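You operate a simulated robot arm through the tools that you are given. There is no shell and no other tool.

Carry out the task below with a simulated robot arm. There is one attempt and no reset: what you move stays moved.

## Task
Put things in order on the pale workbench. At the end: the tiny purple cone is in the brown dark basket; the round red tin (marked "BAD") stands where the tiny purple cone stood; the round green tin (marked "GOOD") is in the blue tray; the tiny orange cone stands where the round red tin stood; whatever was shut is shut again. Leave all else as you found it, and nothing knocked over.

It is judged by the outcome, as a careful person would: the job done as asked, and still so three seconds after it is handed in. It fails if anything else is knocked over, pushed out of place, dropped, spilled or broken.

## Robot
A 7-joint arm with a two-finger parallel gripper, fixed in place. Base frame: the origin is at the foot of the arm, x ahead of it, y to its left, z up; the work surface is at about z = 0. Lengths are in mm, angles in degrees, forces in N, time in s.
With the tool pointing down near the work surface it reaches from about 240 to 620 mm from the base axis. Its first joint turns from -66.0 to 66.0 degrees. Payload 2.6 kg.
The tool frame sits at the grasp point between the pads (the TCP): z along the fingers, y along the line on which they close. The tips reach 30 mm beyond it. The gripper opens to 94 mm. The fingers are 28 mm wide and 10 mm thick; the gripper's body (50 by 96 mm) begins 55 mm behind the TCP.
Orientation is told as [roll, pitch, yaw] about the base's x, y, z axes, in that order, counted from this pose: with the fingers straight down and closing along the base's y, the tool's x points along the base's -x, its y along +y and its z along -z.

## Interface
- The arm moves only by the tool nudge_tool. Its argument "commands" is a list of rows, each a list of 6 numbers: the shift along the base's x, y, z in units of 20 mm (1.0 is 20 mm), then the turn, a rotation vector about the base's x, y, z in units of 8 degrees (1.0 is 8 degrees). In form: [[dx, dy, dz, wx, wy, wz], ...]. A call has 1 to 20 rows; each row shifts and turns the commanded pose from where the row before left it. "grip" is the finger opening in cm, from 0 to 9.4, set as the call begins (left out, the last holds). A call with a number of a shift or a turn outside -1 to 1 is refused whole. A row lasts 0.2 s, in which the tool goes at most 50 mm and 8.6 degrees; a call with a longer step from one row to the next is refused whole, and so is a gripper value outside its range. A pose out of reach is approached as far as the arm can. The call stops where the force on the tool passes 40 N (or 10 N more than at its start, if that is more) or the arm is blocked; 0.2 s more then pass. The fingers move at their own pace (about 72 mm/s each) and stop on an object; they squeeze with about 38 N. The grip force told is the motor's: it shows also when the fingers shut on nothing. Time passes only in rows, and 0.2 s behind the last, so rows that do not move let the fingers close. It gives the time, the measured TCP pose, the force on the tool (base axes), the opening and the grip force at its end, in the units of the frame above (readings bear some noise), with the torque about the TCP (base axes, N m) and any sound that the robot's microphone picked up, and new pictures: "show" is both (left out), scene, wrist or none.
- Cameras (640 x 400 px; columns grow to the right, rows downward): "scene" is fixed at [9.7, 417.9, 562.7]; the picture's right is [-0.94, -0.35, 0.00], its down [-0.21, 0.56, -0.80] and it looks along [0.28, -0.75, -0.59] (base axes); focal length 305 px, centre (320, 200). "wrist" rides on the gripper at [76, 14, -103] in the tool frame; the picture's right is [-0.18, 0.98, 0.00], its down [-0.75, -0.14, -0.64] and it looks along [-0.63, -0.12, 0.77] (tool axes); focal length 243 px, centre (320, 200). There is no depth. A picture from a camera that has moved, and an enlarged one, comes with that camera's place and axes in the base frame and with its lens.
- enlarge(camera, box): a new picture of the part [left, top, right, bottom] of that camera's present view, enlarged. No time passes.
- finish_job(): hands the job in; it is judged then, once.

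Places have to be worked out from the pictures, the camera data and where the tool is seen. Open the gripper and draw the arm clear of the work before you hand the job in, unless the task says otherwise.

The tools are called after ">>>" by a JSON object that holds its "name" and its "arguments". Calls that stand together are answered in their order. nudge_tool: Moves the arm, as the interface text tells. Its arguments: {"type":"object","properties":{"commands":{"type":"array","items":{"type":"array","items":{"type":"number"}}},"grip":{"type":"number"},"show":{"type":"string","enum":["both","scene","wrist","none"]}},"required":["commands"]} The other tools are called the same way: enlarge (camera, box) takes an enlarged picture of a part of a camera's view; finish_job () hands the job in.

At the start:

```text
clock: 0.0
tcp_pos: [371.3, 111.2, 373.8]
orientation: [0.0, 0.0, 0.0]
force: [0.7, -0.6, 0.0]
wrist_torque: [-0.02, -0.04, -0.04]
width: 93.8
grip_force: 0.1
```

scene: 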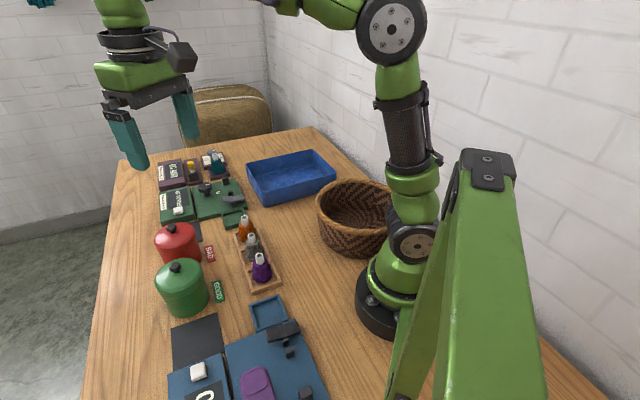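
wrist: 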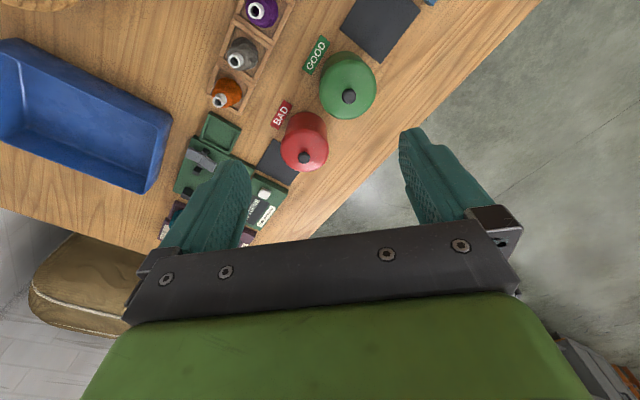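

I begin by looking closely at the work area to find the cones, tins, tray and basket.

>>> {"name": "enlarge", "arguments": {"camera": "scene", "box": [140, 140, 300, 240]}}

>>> {"name": "enlarge", "arguments": {"camera": "scene", "box": [140, 210, 300, 310]}}

>>> {"name": "enlarge", "arguments": {"camera": "scene", "box": [140, 300, 340, 400]}}

>>> {"name": "enlarge", "arguments": {"camera": "wrist", "box": [160, 0, 400, 150]}}

>>> {"name": "enlarge", "arguments": {"camera": "wrist", "box": [140, 80, 340, 260]}}

```text
4.00 times, centred on (220, 190) of scene
camera zoom: at [9.7, 417.9, 562.7], right [-0.94, -0.35, 0.0], down [-0.21, 0.56, -0.8], along [0.28, -0.75, -0.59], focal length 1218 px, centre (720, 240)
```

zoom: 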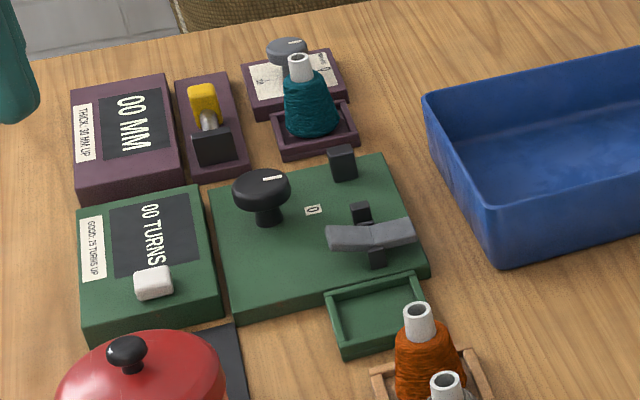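

```text
4.00 times, centred on (220, 260) of scene
camera zoom: at [9.7, 417.9, 562.7], right [-0.94, -0.35, 0.0], down [-0.21, 0.56, -0.8], along [0.28, -0.75, -0.59], focal length 1218 px, centre (720, -40)
```

zoom: 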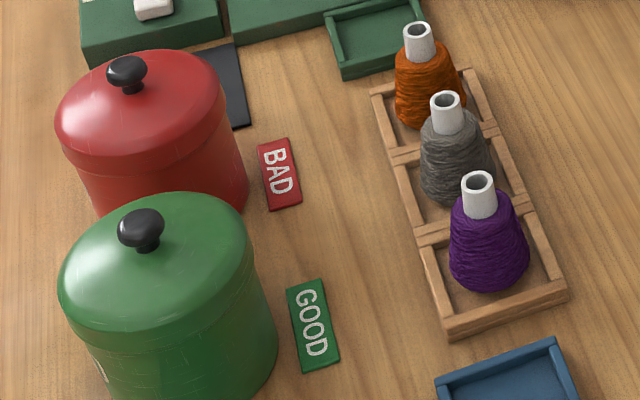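

```text
3.20 times, centred on (240, 350) of scene
camera zoom: at [9.7, 417.9, 562.7], right [-0.94, -0.35, 0.0], down [-0.21, 0.56, -0.8], along [0.28, -0.75, -0.59], focal length 975 px, centre (576, -280)
```

zoom: 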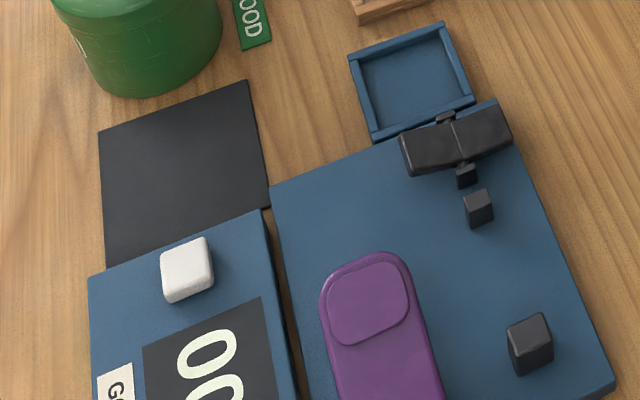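

```text
2.67 times, centred on (280, 75) of wrist
camera zoom: at [295.3, 126.0, 476.5], right [0.18, 0.98, 0.0], down [0.75, -0.14, 0.64], along [0.63, -0.12, -0.77], focal length 647 px, centre (427, 533)
```

zoom: 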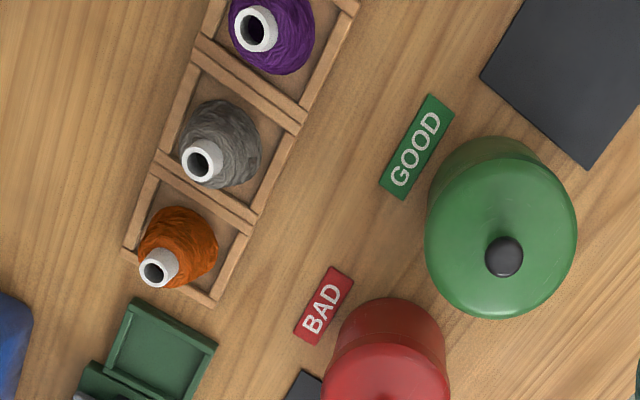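

```text
2.22 times, centred on (240, 170) of wrist
camera zoom: at [295.3, 126.0, 476.5], right [0.18, 0.98, 0.0], down [0.75, -0.14, 0.64], along [0.63, -0.12, -0.77], focal length 539 px, centre (498, 267)
```

zoom: 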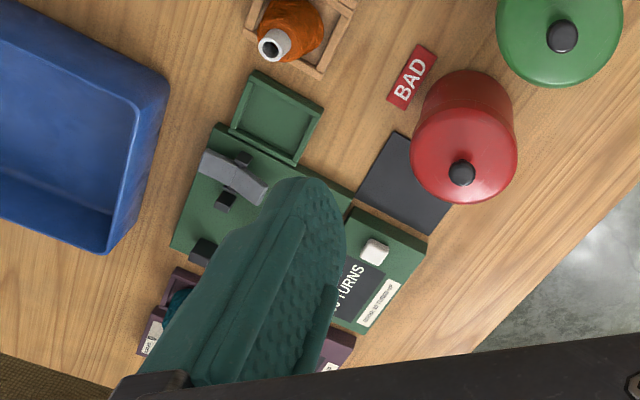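

Both views agree on these places: purple cone at about (295, 37) with its top near z 73, grey cone about (342, -10), orange about (390, -58). The red tin's knob is at about (494, 60, 116) and the green tin's at about (412, 146, 109). I move above the purple cone and turn the jaws to close across the rack (yaw -45).

>>> {"name": "nudge_tool", "arguments": {"commands": [[-0.383, -0.37, -0.8, 0, 0, -0.5625], [-0.383, -0.37, -0.8, 0, 0, -0.5625], [-0.383, -0.37, -0.8, 0, 0, -0.5625], [-0.383, -0.37, -0.8, 0, 0, -0.5625], [-0.383, -0.37, -0.8, 0, 0, -0.5625], [-0.383, -0.37, -0.8, 0, 0, -0.5625], [-0.383, -0.37, -0.8, 0, 0, -0.5625], [-0.383, -0.37, -0.8, 0, 0, -0.5625], [-0.383, -0.37, -0.8, 0, 0, -0.5625], [-0.383, -0.37, -0.8, 0, 0, -0.5625]], "grip": 7}}

```text
clock: 2.2
tcp_pos: [294.1, 38.1, 216.3]
orientation: [0.0, 0.0, -45.1]
force: [-0.2, 0.3, -1.0]
wrist_torque: [-0.02, 0.0, 0.03]
width: 70.0
grip_force: 0.2
camera wrist: at [250.7, 101.5, 316.9], right [0.83, 0.56, 0.0], down [0.43, -0.63, 0.64], along [0.36, -0.53, -0.77], focal length 243 px, centre (320, 200)
```

scene: 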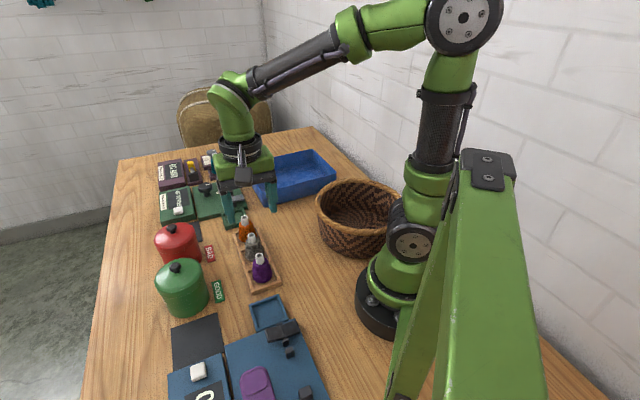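
wrist: 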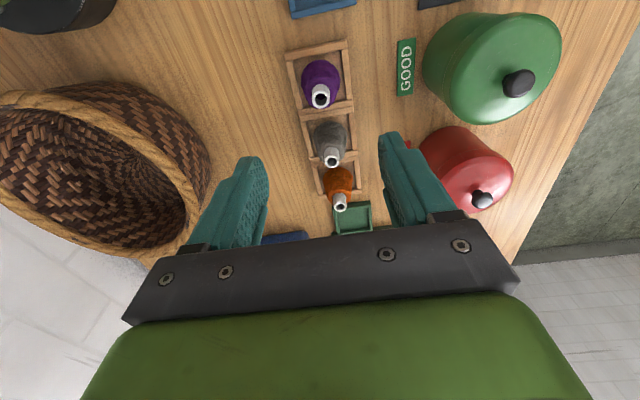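

The wrist view now shows the purple tube at about (293, 40). I enlarge it to check the rack, the cone's size and the tins' lids.

>>> {"name": "enlarge", "arguments": {"camera": "wrist", "box": [260, 20, 420, 120]}}

>>> {"name": "enlarge", "arguments": {"camera": "wrist", "box": [400, 0, 580, 220]}}

>>> {"name": "enlarge", "arguments": {"camera": "wrist", "box": [0, 60, 240, 260]}}

>>> {"name": "enlarge", "arguments": {"camera": "scene", "box": [220, 140, 440, 280]}}

```text
4.00 times, centred on (340, 70) of wrist
camera zoom: at [250.7, 101.5, 316.9], right [0.83, 0.56, 0.0], down [0.43, -0.63, 0.64], along [0.36, -0.53, -0.77], focal length 970 px, centre (240, 720)
```

zoom: 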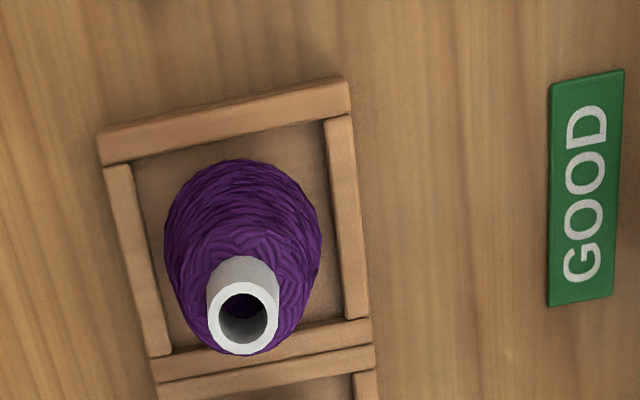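

```text
1.82 times, centred on (490, 110) of wrist
camera zoom: at [250.7, 101.5, 316.9], right [0.83, 0.56, 0.0], down [0.43, -0.63, 0.64], along [0.36, -0.53, -0.77], focal length 441 px, centre (11, 364)
```

zoom: 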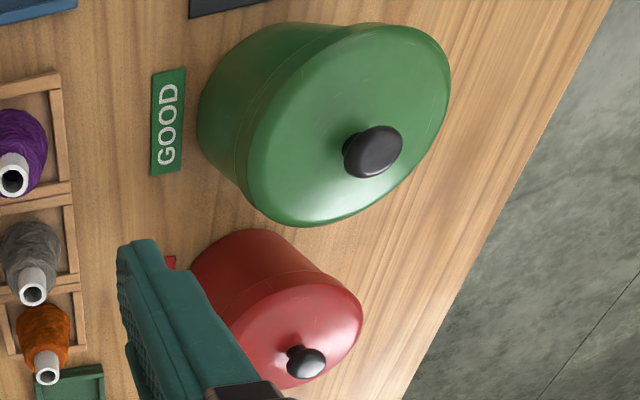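

```text
2.00 times, centred on (120, 160) of wrist
camera zoom: at [250.7, 101.5, 316.9], right [0.83, 0.56, 0.0], down [0.43, -0.63, 0.64], along [0.36, -0.53, -0.77], focal length 485 px, centre (720, 280)
```

zoom: 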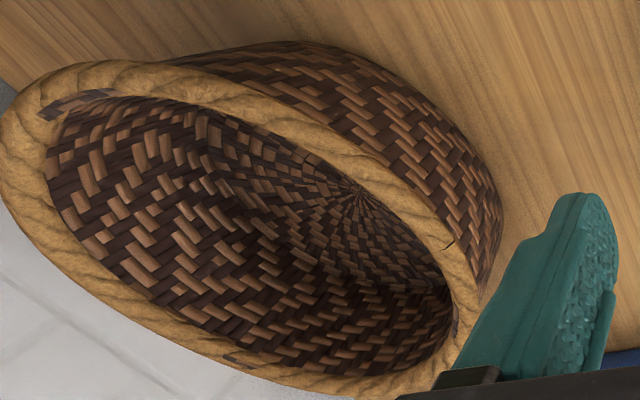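

```text
2.86 times, centred on (330, 210) of scene
camera zoom: at [9.7, 417.9, 562.7], right [-0.94, -0.35, 0.0], down [-0.21, 0.56, -0.8], along [0.28, -0.75, -0.59], focal length 870 px, centre (291, 171)
```

zoom: 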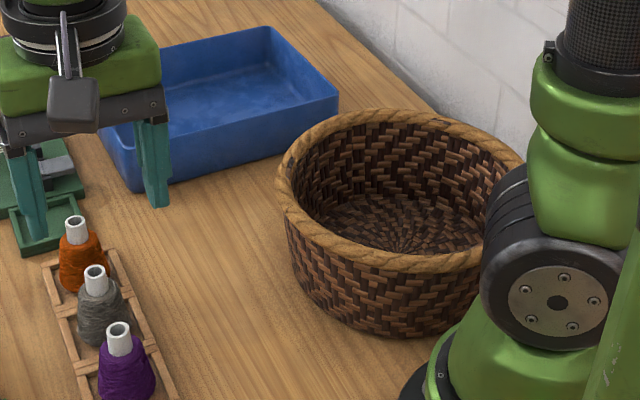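

The purple compartment's centre works out to about (293, 41). I lower to just above the cone's tube and check the alignment.

>>> {"name": "nudge_tool", "arguments": {"commands": [[-0.055, 0.12, -0.7, 0, 0, 0], [0, 0, -0.9, 0, 0, 0], [0, 0, -0.9, 0, 0, 0], [0, 0, -0.9, 0, 0, 0], [0, 0, -0.9, 0, 0, 0], [0, 0, -0.7, 0, 0, 0], [0, 0, 0, 0, 0, 0]], "grip": 7}}

```text
clock: 3.8
tcp_pos: [293.0, 39.3, 115.7]
orientation: [0.0, 0.1, -45.0]
force: [0.1, -0.7, 0.2]
wrist_torque: [0.02, 0.01, 0.0]
width: 69.7
grip_force: 0.1
camera wrist: at [250.0, 104.4, 216.7], right [0.83, 0.57, 0.0], down [0.43, -0.63, 0.64], along [0.36, -0.53, -0.77], focal length 243 px, centre (320, 200)
```

scene: 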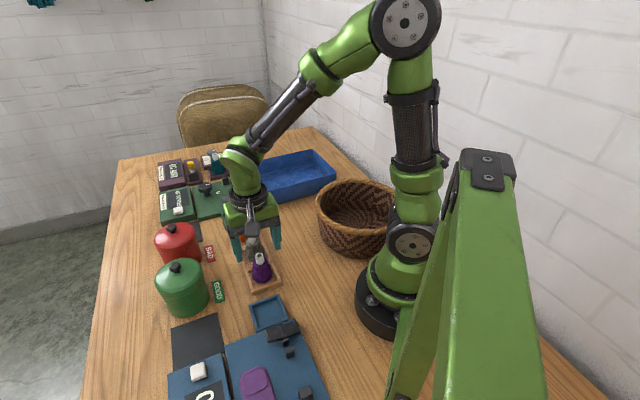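
wrist: 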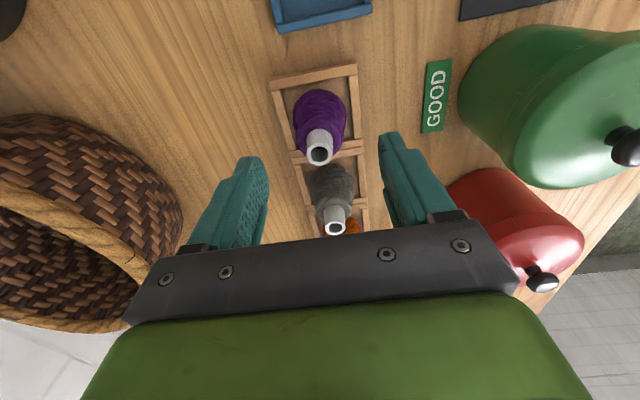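

The tube sits at about (293.5, 39) and the tool is aligned with it. I lower to z about 60 and close on the cone.

>>> {"name": "nudge_tool", "arguments": {"commands": [[0, 0.02, -0.7, 0, 0, 0], [0, 0, -0.7, 0, 0, 0], [0, 0, -0.7, 0, 0, 0], [0, 0, -0.7, 0, 0, 0], [0, 0, 0, 0, 0, 0]], "grip": 7, "show": "none"}}

>>> {"name": "nudge_tool", "arguments": {"commands": [[0, 0, 0, 0, 0, 0], [0, 0, 0, 0, 0, 0], [0, 0, 0, 0, 0, 0], [0, 0, 0, 0, 0, 0]], "grip": 1}}

```text
clock: 5.0
tcp_pos: [293.4, 41.0, 58.7]
orientation: [0.0, 0.0, -44.9]
force: [0.0, 0.8, 0.3]
wrist_torque: [-0.01, 0.01, 0.0]
width: 70.2
grip_force: 0.1
```

```text
clock: 6.0
tcp_pos: [293.3, 40.4, 58.8]
orientation: [0.0, 0.0, -45.1]
force: [-0.6, -0.1, 0.5]
wrist_torque: [-0.01, -0.02, 0.02]
width: 36.3
grip_force: 38.3
camera wrist: at [249.7, 104.9, 161.0], right [0.82, 0.57, 0.0], down [0.43, -0.63, 0.64], along [0.36, -0.53, -0.77], focal length 243 px, centre (320, 200)
```

scene: 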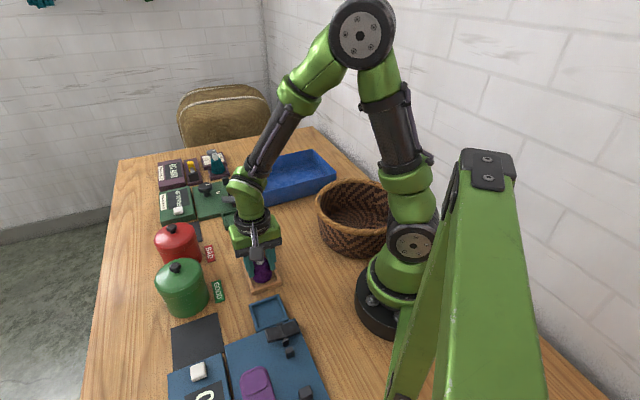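
wrist: 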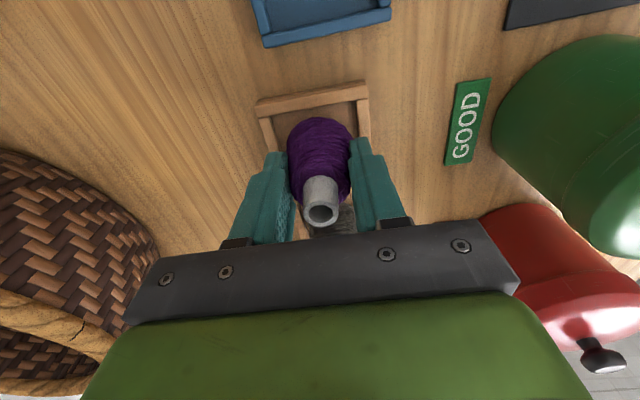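

The cone is held (width 36.3, 38 N). Its stand centre is about (293.3, 40.4), which I note for the red tin. I lift straight up.

>>> {"name": "nudge_tool", "arguments": {"commands": [[0, 0, 0.4, 0, 0, 0], [0, 0, 0.8, 0, 0, 0], [0, 0, 1, 0, 0, 0], [0, 0, 1, 0, 0, 0], [0, 0, 1, 0, 0, 0], [0, 0, 1, 0, 0, 0], [0, 0, 1, 0, 0, 0], [0, 0, 0.8, 0, 0, 0]]}}

```text
clock: 7.8
tcp_pos: [292.1, 39.9, 199.3]
orientation: [0.1, 0.1, -45.1]
force: [-0.2, 0.2, -0.8]
wrist_torque: [-0.01, 0.03, 0.04]
width: 36.3
grip_force: 37.8
camera wrist: at [249.1, 104.0, 302.0], right [0.82, 0.57, 0.0], down [0.43, -0.63, 0.64], along [0.36, -0.53, -0.77], focal length 243 px, centre (320, 200)
```

scene: 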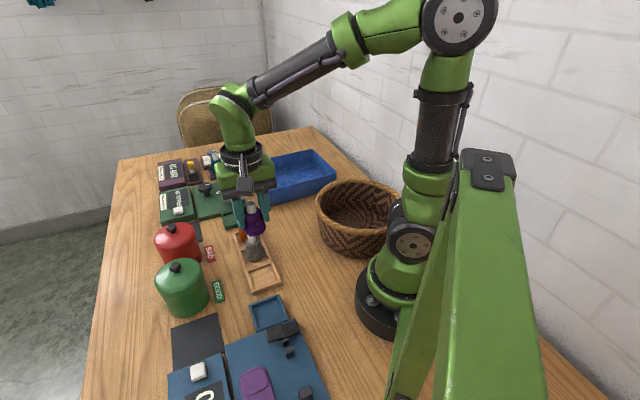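
wrist: 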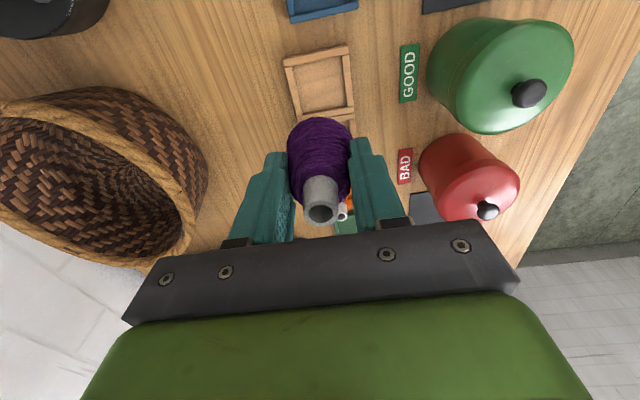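

The purple cone is lifted clean and the compartment is empty. I carry it toward the basket, aiming at about (165, -212), and stay high.

>>> {"name": "enlarge", "arguments": {"camera": "wrist", "box": [260, 20, 400, 130]}}

>>> {"name": "nudge_tool", "arguments": {"commands": [[-0.23, -1, 0.2, 0, 0, 0], [-0.23, -1, 0.2, 0, 0, 0], [-0.23, -1, 0.2, 0, 0, 0], [-0.23, -1, 0.2, 0, 0, 0], [-0.23, -1, 0.2, 0, 0, 0], [-0.23, -1, 0.2, 0, 0, 0], [-0.23, -1, 0, 0, 0, 0], [-0.68, -0.79, 0, 0, 0, 0], [-0.68, -0.79, 0, 0, 0, 0], [-0.68, -0.79, 0, 0, 0, 0], [-0.68, -0.79, 0, 0, 0, 0], [-0.68, -0.79, 0, 0, 0, 0], [-0.68, -0.79, 0, 0, 0, 0], [-0.68, -0.79, 0, 0, 0, 0]]}}

```text
3.64 times, centred on (330, 75) of wrist
camera zoom: at [249.1, 104.0, 302.0], right [0.82, 0.57, 0.0], down [0.43, -0.63, 0.64], along [0.36, -0.53, -0.77], focal length 882 px, centre (284, 654)
```

zoom: 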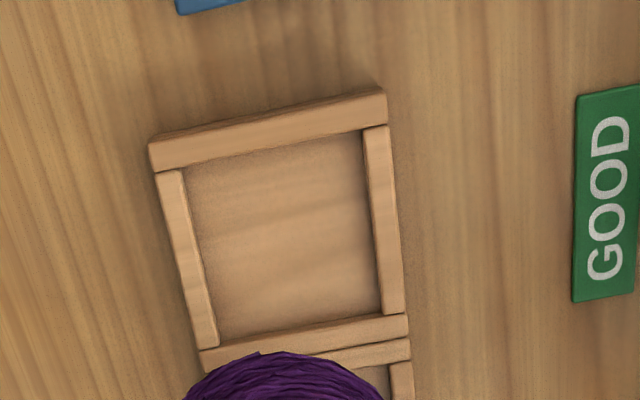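

```text
clock: 10.8
tcp_pos: [164.9, -209.5, 221.9]
orientation: [0.0, 0.0, -45.0]
force: [-0.2, 0.0, 0.1]
wrist_torque: [0.05, 0.0, 0.0]
width: 36.5
grip_force: 37.8
camera wrist: at [121.7, -145.7, 323.9], right [0.82, 0.57, 0.0], down [0.43, -0.63, 0.64], along [0.36, -0.53, -0.77], focal length 243 px, centre (320, 200)
```

scene: 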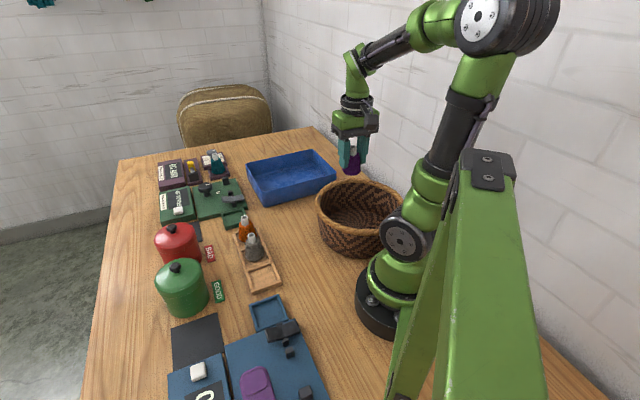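
wrist: 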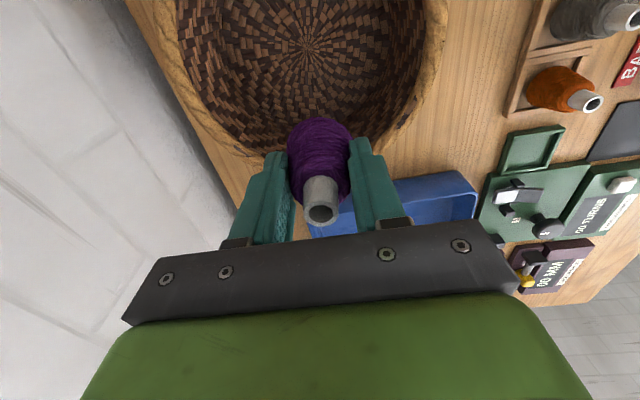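

The basket floor's centre is at about (133, -190) and its rim radius is about 110, so the cone is well inside. I shift slightly toward the centre and lower it.

>>> {"name": "nudge_tool", "arguments": {"commands": [[-0.25, 0.15, -0.8, 0, 0, 0], [-0.25, 0.15, -0.9, 0, 0, 0], [0, 0, -1, 0, 0, 0], [0, 0, -1, 0, 0, 0], [0, 0, -1, 0, 0, 0], [0, 0, -1, 0, 0, 0], [0, 0, -0.9, 0, 0, 0], [0, 0, -0.8, 0, 0, 0], [0, 0, 0, 0, 0, 0]]}}

```text
clock: 12.8
tcp_pos: [155.6, -205.5, 74.4]
orientation: [0.0, -0.1, -45.0]
force: [0.1, -0.4, -1.2]
wrist_torque: [-0.02, -0.03, 0.01]
width: 36.3
grip_force: 38.5
camera wrist: at [112.7, -140.6, 176.2], right [0.83, 0.56, 0.0], down [0.43, -0.63, 0.64], along [0.36, -0.53, -0.77], focal length 243 px, centre (320, 200)
```

scene: 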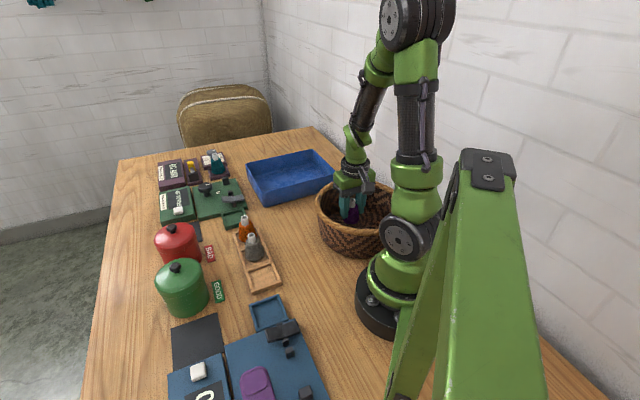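
wrist: 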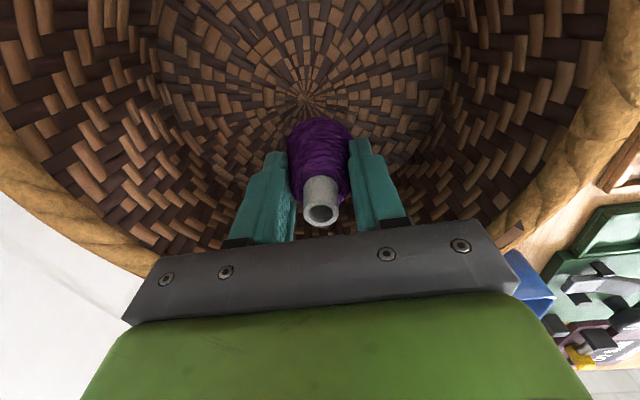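

The cone is inside the basket with no contact yet. I lower in small steps and watch the force.

>>> {"name": "nudge_tool", "arguments": {"commands": [[0, 0, -0.3, 0, 0, 0], [0, 0, -0.2, 0, 0, 0], [0, 0, 0, 0, 0, 0]], "show": "none"}}

>>> {"name": "nudge_tool", "arguments": {"commands": [[0, 0, -0.12, 0, 0, 0], [0, 0, 0, 0, 0, 0]], "show": "none"}}

```text
clock: 13.6
tcp_pos: [155.8, -204.2, 64.5]
orientation: [0.0, 0.1, -44.9]
force: [-0.1, 0.1, -0.8]
wrist_torque: [-0.03, 0.02, -0.03]
width: 36.3
grip_force: 37.9
```

```text
clock: 14.2
tcp_pos: [155.3, -204.2, 63.1]
orientation: [0.0, 0.0, -45.0]
force: [-0.5, -0.8, -1.9]
wrist_torque: [-0.01, 0.01, 0.01]
width: 36.1
grip_force: 38.2
```

Still no clear contact at z 63, so I go on lowering by a few mm at a time.

>>> {"name": "nudge_tool", "arguments": {"commands": [[0, 0, -0.1, 0, 0, 0], [0, 0, 0, 0, 0, 0]], "show": "none"}}

>>> {"name": "nudge_tool", "arguments": {"commands": [[0, 0, -0.1, 0, 0, 0], [0, 0, 0, 0, 0, 0]], "show": "none"}}

>>> {"name": "nudge_tool", "arguments": {"commands": [[0, 0, -0.1, 0, 0, 0], [0, 0, 0, 0, 0, 0]]}}

```text
clock: 14.8
tcp_pos: [155.7, -205.5, 61.6]
orientation: [0.1, -0.1, -45.0]
force: [-6.5, 6.4, 37.6]
wrist_torque: [0.31, 0.24, -0.03]
width: 36.3
grip_force: 37.7
```

```text
clock: 15.4
tcp_pos: [156.5, -204.6, 59.0]
orientation: [0.0, -0.2, -44.8]
force: [3.4, 3.4, 39.2]
wrist_torque: [0.13, -0.2, 0.02]
width: 36.8
grip_force: 38.1
```

```text
clock: 16.0
tcp_pos: [156.6, -205.4, 56.1]
orientation: [0.0, -0.2, -44.9]
force: [2.7, 0.2, 39.3]
wrist_torque: [-0.1, -0.17, -0.01]
width: 37.5
grip_force: 38.0
camera wrist: at [112.6, -141.0, 157.8], right [0.82, 0.57, 0.0], down [0.43, -0.63, 0.64], along [0.36, -0.53, -0.76], focal length 243 px, centre (320, 200)
```

scene: 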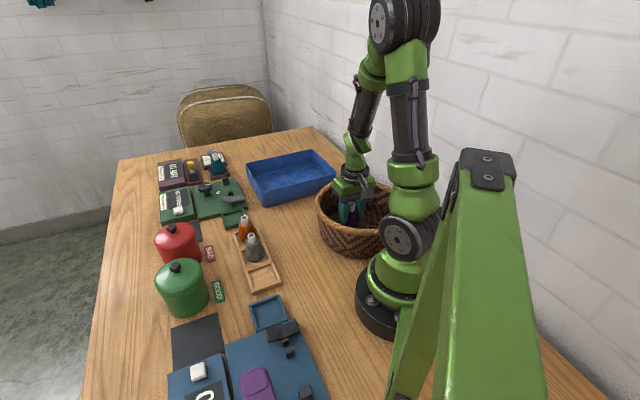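
wrist: 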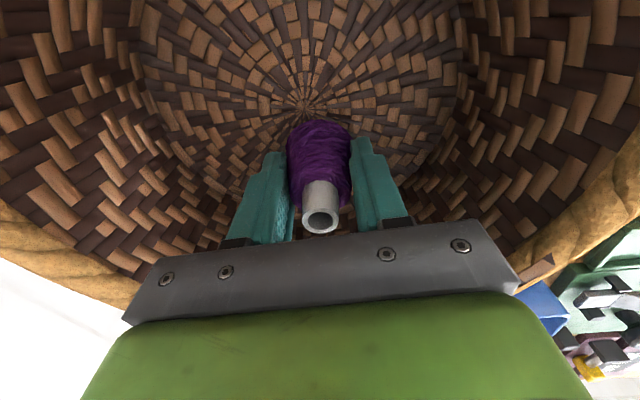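

The cone stands on the basket floor, with contact at about z 62. I ease off the pressure slightly, then open gently to free it.

>>> {"name": "nudge_tool", "arguments": {"commands": [[0, 0, 0.1, 0, 0, 0], [0, 0, 0.05, 0, 0, 0]], "show": "none"}}

>>> {"name": "nudge_tool", "arguments": {"commands": [[0, 0, 0, 0, 0, 0], [0, 0, 0, 0, 0, 0], [0, 0, 0, 0, 0, 0]], "grip": 6.5}}

```text
clock: 16.6
tcp_pos: [153.7, -204.3, 58.1]
orientation: [0.0, 0.2, -44.9]
force: [0.2, 0.2, -1.1]
wrist_torque: [0.05, 0.0, -0.01]
width: 37.4
grip_force: 37.6
```

```text
clock: 17.4
tcp_pos: [155.3, -204.5, 59.8]
orientation: [0.1, 0.0, -45.0]
force: [0.8, 0.1, 0.4]
wrist_torque: [0.02, -0.02, 0.0]
width: 65.0
grip_force: 0.0
camera wrist: at [111.7, -140.5, 160.9], right [0.82, 0.57, 0.0], down [0.43, -0.63, 0.64], along [0.36, -0.53, -0.77], focal length 243 px, centre (320, 200)
```

scene: 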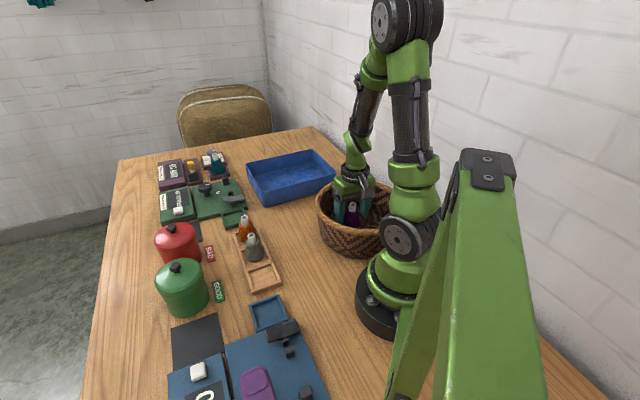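
wrist: 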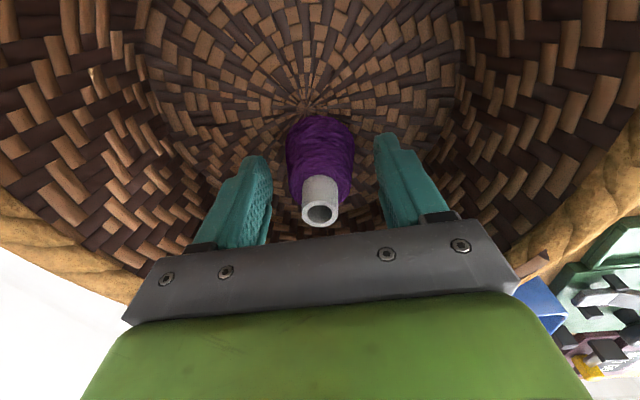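

The purple cone stands upright in the basket. I lift straight out, then move to a low viewing place in front of the tins to judge their lids and size.

>>> {"name": "nudge_tool", "arguments": {"commands": [[0, 0, 0.5, 0, 0, 0], [0, 0, 1, 0, 0, 0], [0, 0, 1, 0, 0, 0], [0, 0, 1, 0, 0, 0], [0, 0, 1, 0, 0, 0], [0, 0, 1, 0, 0, 0], [0, 0, 1, 0, 0, 0], [0, 0, 1, 0, 0, 0], [0, 0, 1, 0, 0, 0]], "grip": 6.5}}

>>> {"name": "nudge_tool", "arguments": {"commands": [[0.8, 0.8, 0, 0, 0, 0.3], [0.8, 0.8, 0, 0, 0, 0.3], [0.8, 0.8, 0, 0, 0, 0.3], [0.8, 0.8, 0, 0, 0, 0.3], [0.8, 0.8, 0, 0, 0, 0.3], [0.8, 0.8, 0, 0, 0, 0.3], [0.8, 0.8, 0, 0, 0, 0.3], [0.8, 0.8, 0, 0, 0, 0.3], [0.3, 1, 0, 0, 0, 0.3], [0, 1, 0, 0, 0, 0.3], [0, 1, 0, 0, 0, 0.3], [0, 1, 0, 0, 0, 0.3], [0, 1, 0, 0, 0, 0.3], [0, 1, 0, 0, 0, 0.3], [0, 1, 0, 0, 0, 0.3], [0, 1, 0, 0, 0, 0.3], [0, 0.8, 0, 0, 0, 0.3], [0, 0.5, 0, 0, 0, 0.5]], "grip": 9.4}}

```text
clock: 19.4
tcp_pos: [154.6, -202.9, 229.4]
orientation: [0.0, 0.0, -45.0]
force: [-0.1, 0.9, -0.7]
wrist_torque: [0.01, 0.0, -0.01]
width: 65.2
grip_force: 0.1
camera wrist: at [112.4, -138.2, 331.5], right [0.82, 0.57, 0.0], down [0.43, -0.63, 0.64], along [0.36, -0.53, -0.77], focal length 243 px, centre (320, 200)
```

scene: 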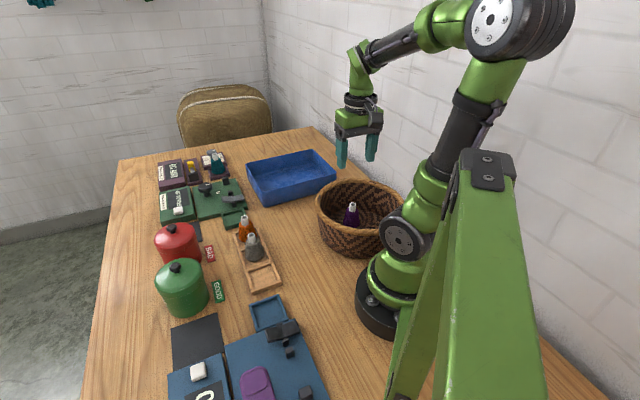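
wrist: 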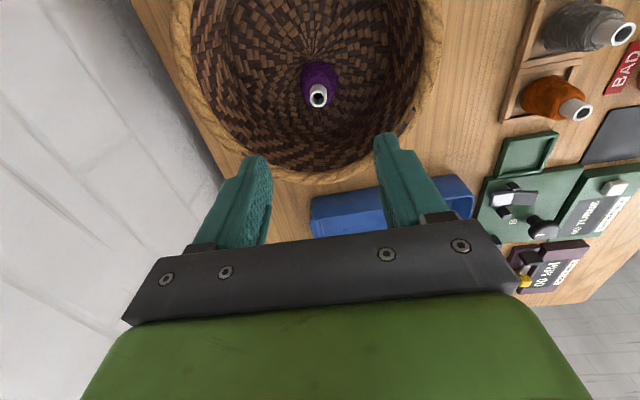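

```text
clock: 23.2
tcp_pos: [290.2, 109.0, 229.2]
orientation: [0.0, 0.0, -0.2]
force: [-0.6, 1.0, -0.6]
wrist_torque: [0.0, -0.01, 0.02]
width: 93.9
grip_force: 0.0
camera wrist: at [214.3, 125.0, 330.4], right [0.19, 0.98, 0.0], down [0.75, -0.14, 0.64], along [0.63, -0.12, -0.77], focal length 243 px, centre (320, 200)
```

scene: 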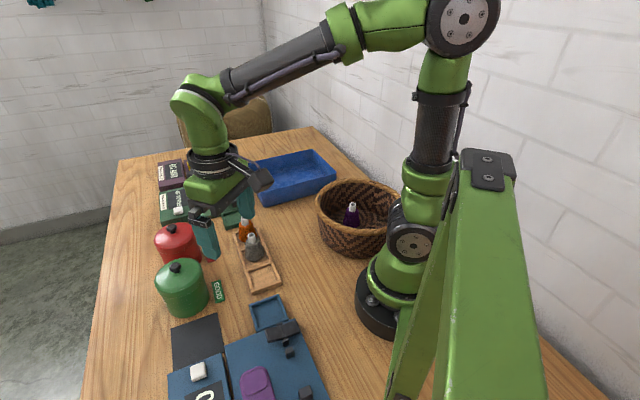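
wrist: 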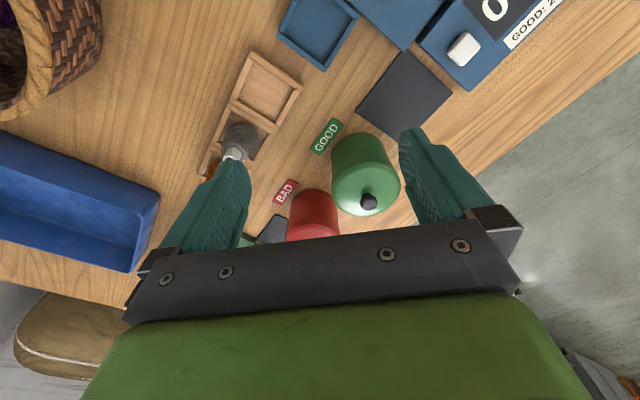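

I lower and tilt the tool a little so the wrist camera sees the tins more from the side.

>>> {"name": "nudge_tool", "arguments": {"commands": [[0, 0, -1, 0, -0.3, 0], [0, 0, -1, 0, -0.4, 0], [0, 0, -1, 0, -0.4, 0], [0, 0, -1, 0, -0.4, 0], [0, 0, -1, 0, -0.5, 0], [0, 0, -1, 0, -0.5, 0], [0, 0, -0.5, 0, -0.5, 0], [0, 0, 0, 0, 0, 0]], "grip": 9.4}}

```text
clock: 25.0
tcp_pos: [290.4, 111.4, 98.4]
orientation: [0.1, -24.0, -0.1]
force: [-0.3, 0.0, 0.1]
wrist_torque: [0.03, 0.0, 0.01]
width: 94.0
grip_force: 0.1
camera wrist: at [179.9, 125.6, 160.7], right [0.17, 0.98, 0.08], down [0.43, -0.14, 0.89], along [0.89, -0.12, -0.44], focal length 243 px, centre (320, 200)
```

scene: 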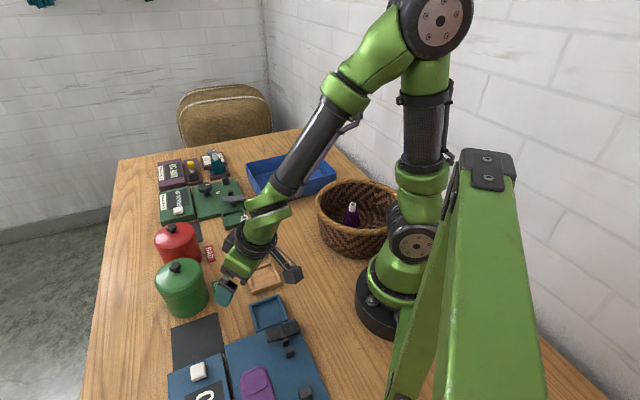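
wrist: 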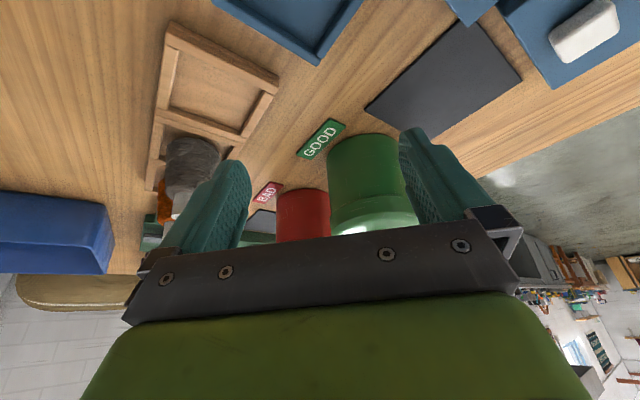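

The picture is upside down in this pose but the tins are in view. I enlarge on them.

>>> {"name": "enlarge", "arguments": {"camera": "wrist", "box": [260, 110, 430, 250]}}

>>> {"name": "enlarge", "arguments": {"camera": "wrist", "box": [130, 10, 290, 110]}}

>>> {"name": "enlarge", "arguments": {"camera": "scene", "box": [145, 210, 235, 325]}}

```text
2.86 times, centred on (345, 180) of wrist
camera zoom: at [179.9, 125.6, 160.7], right [0.17, 0.98, 0.08], down [0.43, -0.14, 0.89], along [0.89, -0.12, -0.44], focal length 693 px, centre (249, 257)
```

zoom: 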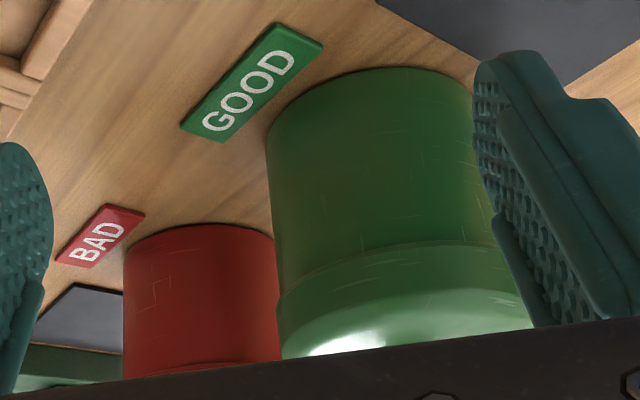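

```text
4.00 times, centred on (210, 60) of wrist
camera zoom: at [179.9, 125.6, 160.7], right [0.17, 0.98, 0.08], down [0.43, -0.14, 0.89], along [0.89, -0.12, -0.44], focal length 970 px, centre (760, 760)
```

zoom: 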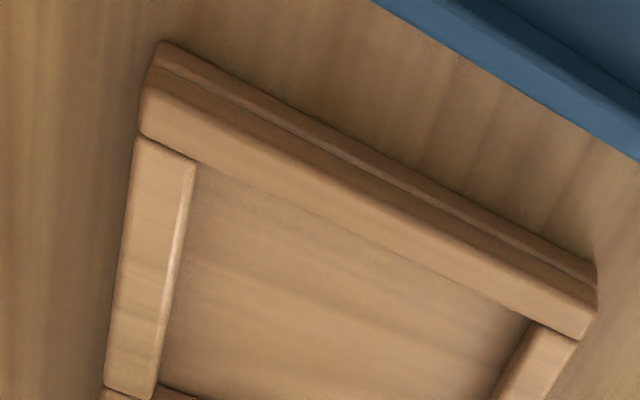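

```text
3.48 times, centred on (190, 268) of scene
camera zoom: at [9.7, 417.9, 562.7], right [-0.94, -0.35, 0.0], down [-0.21, 0.56, -0.8], along [0.28, -0.75, -0.59], focal length 1059 px, centre (772, -35)
```

zoom: 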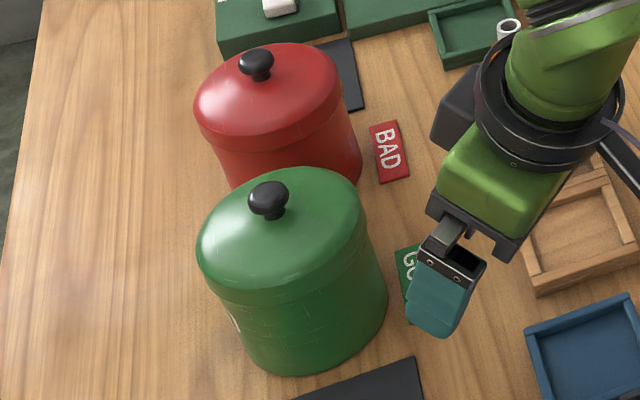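

The lid rim sits about 1–2 mm proud of the body, its lower edge is near z 76, and the tin is roughly 84 mm across. I level the tool, rise, and go over the green tin to check its centre.

>>> {"name": "nudge_tool", "arguments": {"commands": [[0, 0, 1, 0, 0.5, 0], [0, 0, 1, 0, 0.5, 0], [0, 0, 1, 0, 0.5, 0], [0, 0, 1, 0, 0.5, 0], [0, 0, 1, 0, 0.5, 0], [0.5, 0, 1, 0, 0.5, 0], [1, 0.3, 0, 0, 0, 0], [1, 0.3, 0, 0, 0, 0], [1, 0.3, 0, 0, 0, 0], [1, 0.3, 0, 0, 0, 0], [1, 0.3, 0, 0, 0, 0], [0.5, 0.3, 0, 0, 0, 0], [0, 0, 0, 0, 0, 0]], "grip": 9.4}}

```text
clock: 27.8
tcp_pos: [408.1, 144.0, 219.2]
orientation: [0.0, 0.1, -0.2]
force: [-0.1, 0.9, 0.0]
wrist_torque: [0.0, 0.01, 0.02]
width: 94.1
grip_force: 0.0
camera wrist: at [333.2, 159.5, 321.5], right [0.19, 0.98, 0.0], down [0.75, -0.14, 0.64], along [0.63, -0.12, -0.77], focal length 243 px, centre (320, 200)
```

scene: 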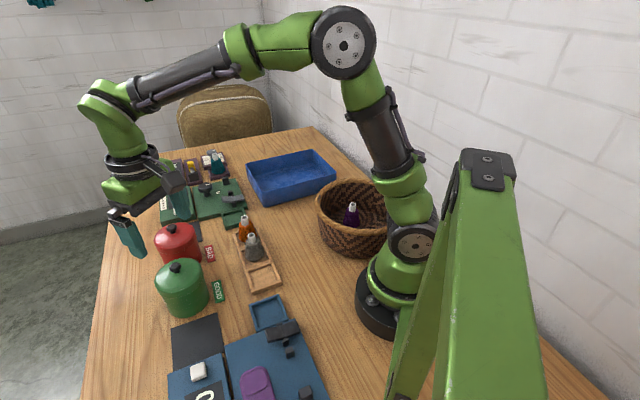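
wrist: 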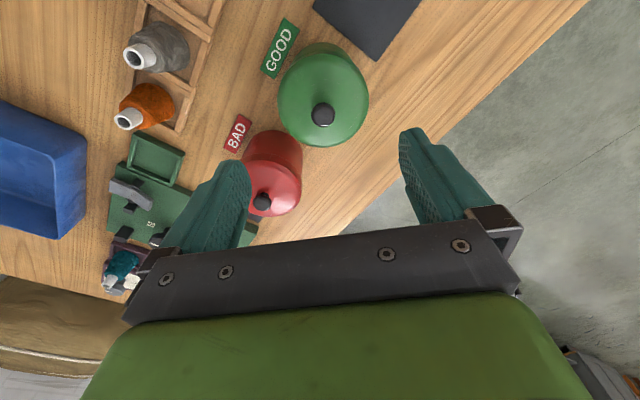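

The green knob reads at about (411, 147). I enlarge to fit the lid circle more exactly before straddling it.

>>> {"name": "enlarge", "arguments": {"camera": "wrist", "box": [250, 20, 410, 160]}}

```text
2.86 times, centred on (330, 90) of wrist
camera zoom: at [333.2, 159.5, 321.5], right [0.19, 0.98, 0.0], down [0.75, -0.14, 0.64], along [0.63, -0.12, -0.77], focal length 693 px, centre (291, 514)
```

zoom: 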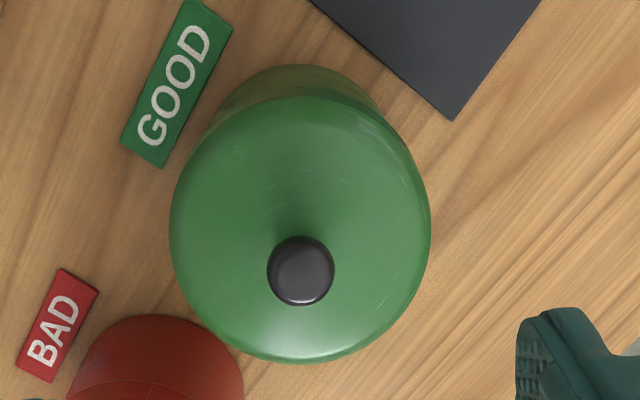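

The lid fit gives a centre of about (412, 147.3) and a diameter of about 86–88, which is tight against the 94 mm opening. I line up and lower until the tips are just above the lid rim, then check.

>>> {"name": "nudge_tool", "arguments": {"commands": [[0.2, 0.17, -0.7, 0, 0, 0], [0, 0, -0.8, 0, 0, 0], [0, 0, -0.8, 0, 0, 0], [0, 0, -0.8, 0, 0, 0], [0, 0, -0.7, 0, 0, 0], [0, 0, -0.6, 0, 0, 0], [0, 0, 0, 0, 0, 0], [0, 0, 0, 0, 0, 0]], "grip": 9.4}}

```text
clock: 29.6
tcp_pos: [414.3, 148.3, 129.9]
orientation: [0.0, -0.1, -0.2]
force: [1.2, -0.1, -0.1]
wrist_torque: [-0.01, -0.04, 0.02]
width: 93.9
grip_force: 0.0
camera wrist: at [337.8, 163.5, 232.3], right [0.19, 0.98, 0.0], down [0.75, -0.14, 0.64], along [0.63, -0.12, -0.77], focal length 243 px, centre (320, 200)
```

scene: 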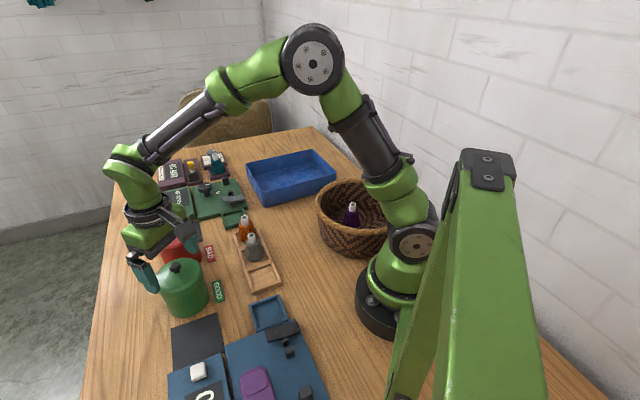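
wrist: 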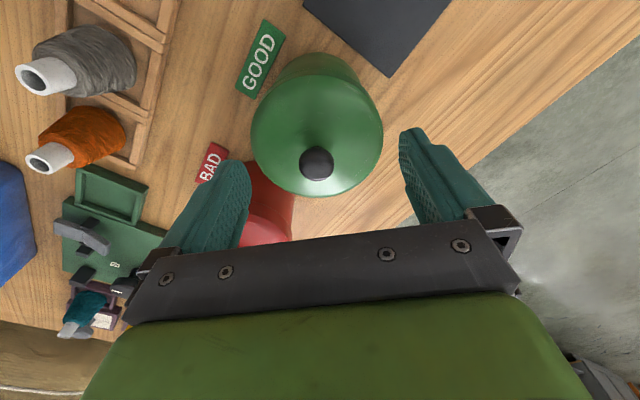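

The fingers straddle the lid with about equal gaps. I enlarge to measure the side offset precisely before going down.

>>> {"name": "enlarge", "arguments": {"camera": "wrist", "box": [230, 40, 430, 240]}}

```text
2.00 times, centred on (330, 140) of wrist
camera zoom: at [337.8, 163.5, 232.3], right [0.19, 0.98, 0.0], down [0.75, -0.14, 0.64], along [0.63, -0.12, -0.77], focal length 485 px, centre (300, 320)
```

zoom: 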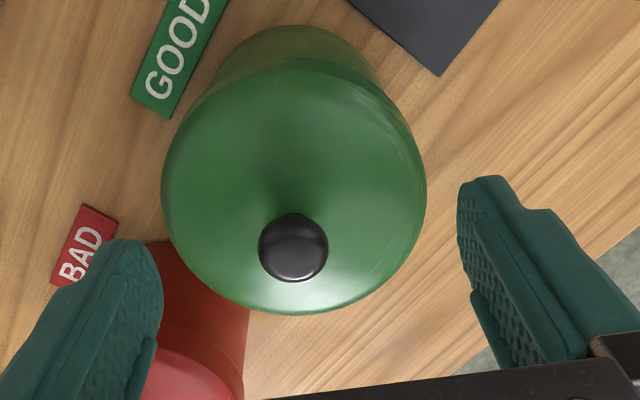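

The knob is offset by about (-4, -1.5) mm from the tool axis. I correct for that and lower slowly around the tin.

>>> {"name": "nudge_tool", "arguments": {"commands": [[-0.2, -0.08, 0, 0, 0, 0], [0, 0, 0, 0, 0, 0], [0, 0, -0.3, 0, 0, 0], [0, 0, -0.3, 0, 0, 0], [0, 0, -0.2, 0, 0, 0], [0, 0, -0.2, 0, 0, 0], [0, 0, 0, 0, 0, 0]], "grip": 9.4}}

```text
clock: 31.2
tcp_pos: [409.4, 146.7, 110.2]
orientation: [-0.1, 0.0, -0.4]
force: [-0.3, -0.2, 0.0]
wrist_torque: [-0.01, 0.01, -0.01]
width: 93.9
grip_force: 0.1
camera wrist: at [334.0, 162.4, 213.1], right [0.19, 0.98, 0.0], down [0.75, -0.14, 0.64], along [0.63, -0.12, -0.77], focal length 243 px, centre (320, 200)
```

scene: 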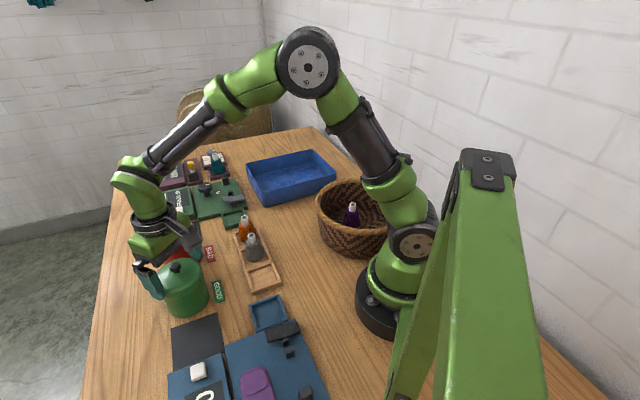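
wrist: 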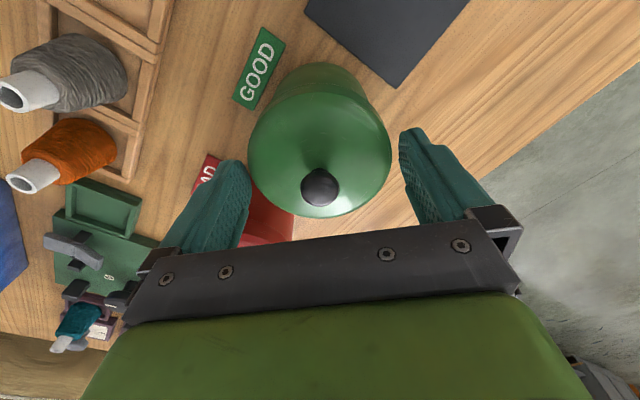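

The knob now projects exactly onto the tool axis. I lower to z about 75 in slow steps.

>>> {"name": "nudge_tool", "arguments": {"commands": [[0, 0, -0.25, 0, 0, 0], [0, 0, -0.25, 0, 0, 0], [0, 0, -0.25, 0, 0, 0], [0, 0, -0.25, 0, 0, 0], [0, 0, -0.25, 0, 0, 0], [0, 0, -0.25, 0, 0, 0], [0, 0, -0.2, 0, 0, 0], [0, 0, 0, 0, 0, 0]], "grip": 9.4}}

```text
clock: 33.0
tcp_pos: [409.0, 147.3, 76.8]
orientation: [0.0, -0.1, -0.1]
force: [0.5, 0.7, -0.2]
wrist_torque: [0.02, -0.02, 0.02]
width: 94.0
grip_force: 0.1
camera wrist: at [333.7, 162.3, 179.1], right [0.19, 0.98, 0.0], down [0.75, -0.14, 0.64], along [0.63, -0.12, -0.77], focal length 243 px, centre (320, 200)
```

scene: 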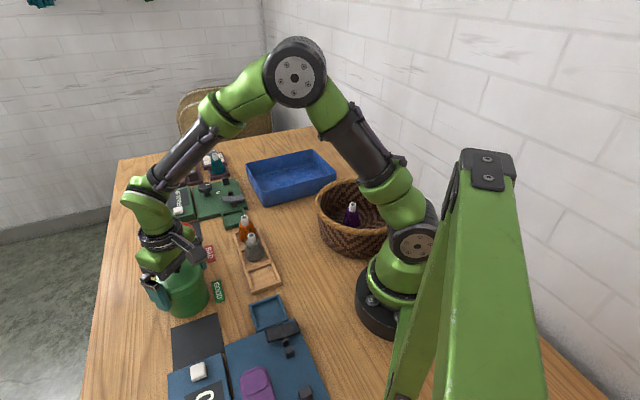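
wrist: 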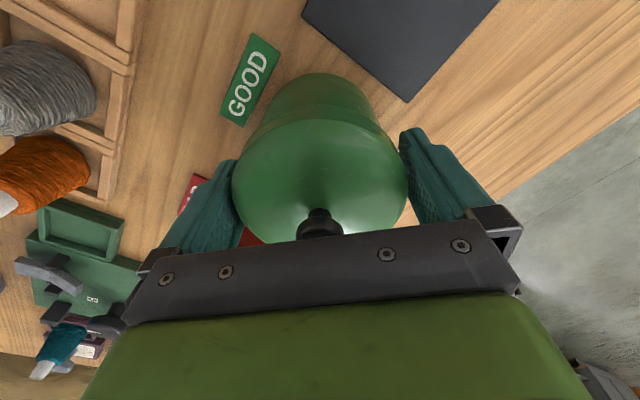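

The fingers are around the tin with no contact force. I close on it.

>>> {"name": "nudge_tool", "arguments": {"commands": [[0, 0, 0, 0, 0, 0], [0, 0, 0, 0, 0, 0], [0, 0, 0, 0, 0, 0]], "grip": 7.5}}

```text
clock: 33.8
tcp_pos: [409.8, 147.3, 77.9]
orientation: [0.0, 0.0, -0.2]
force: [0.1, -0.9, -0.1]
wrist_torque: [0.01, 0.02, 0.01]
width: 87.3
grip_force: 38.2
heard: snap
camera wrist: at [333.7, 162.3, 179.3], right [0.19, 0.98, 0.0], down [0.75, -0.14, 0.64], along [0.63, -0.12, -0.77], focal length 243 px, centre (320, 200)
```

scene: 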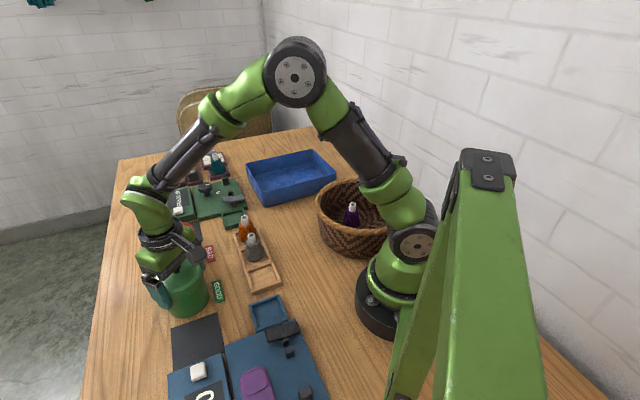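
wrist: 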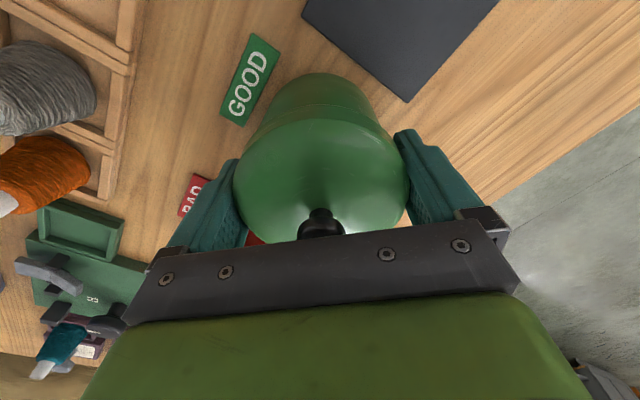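

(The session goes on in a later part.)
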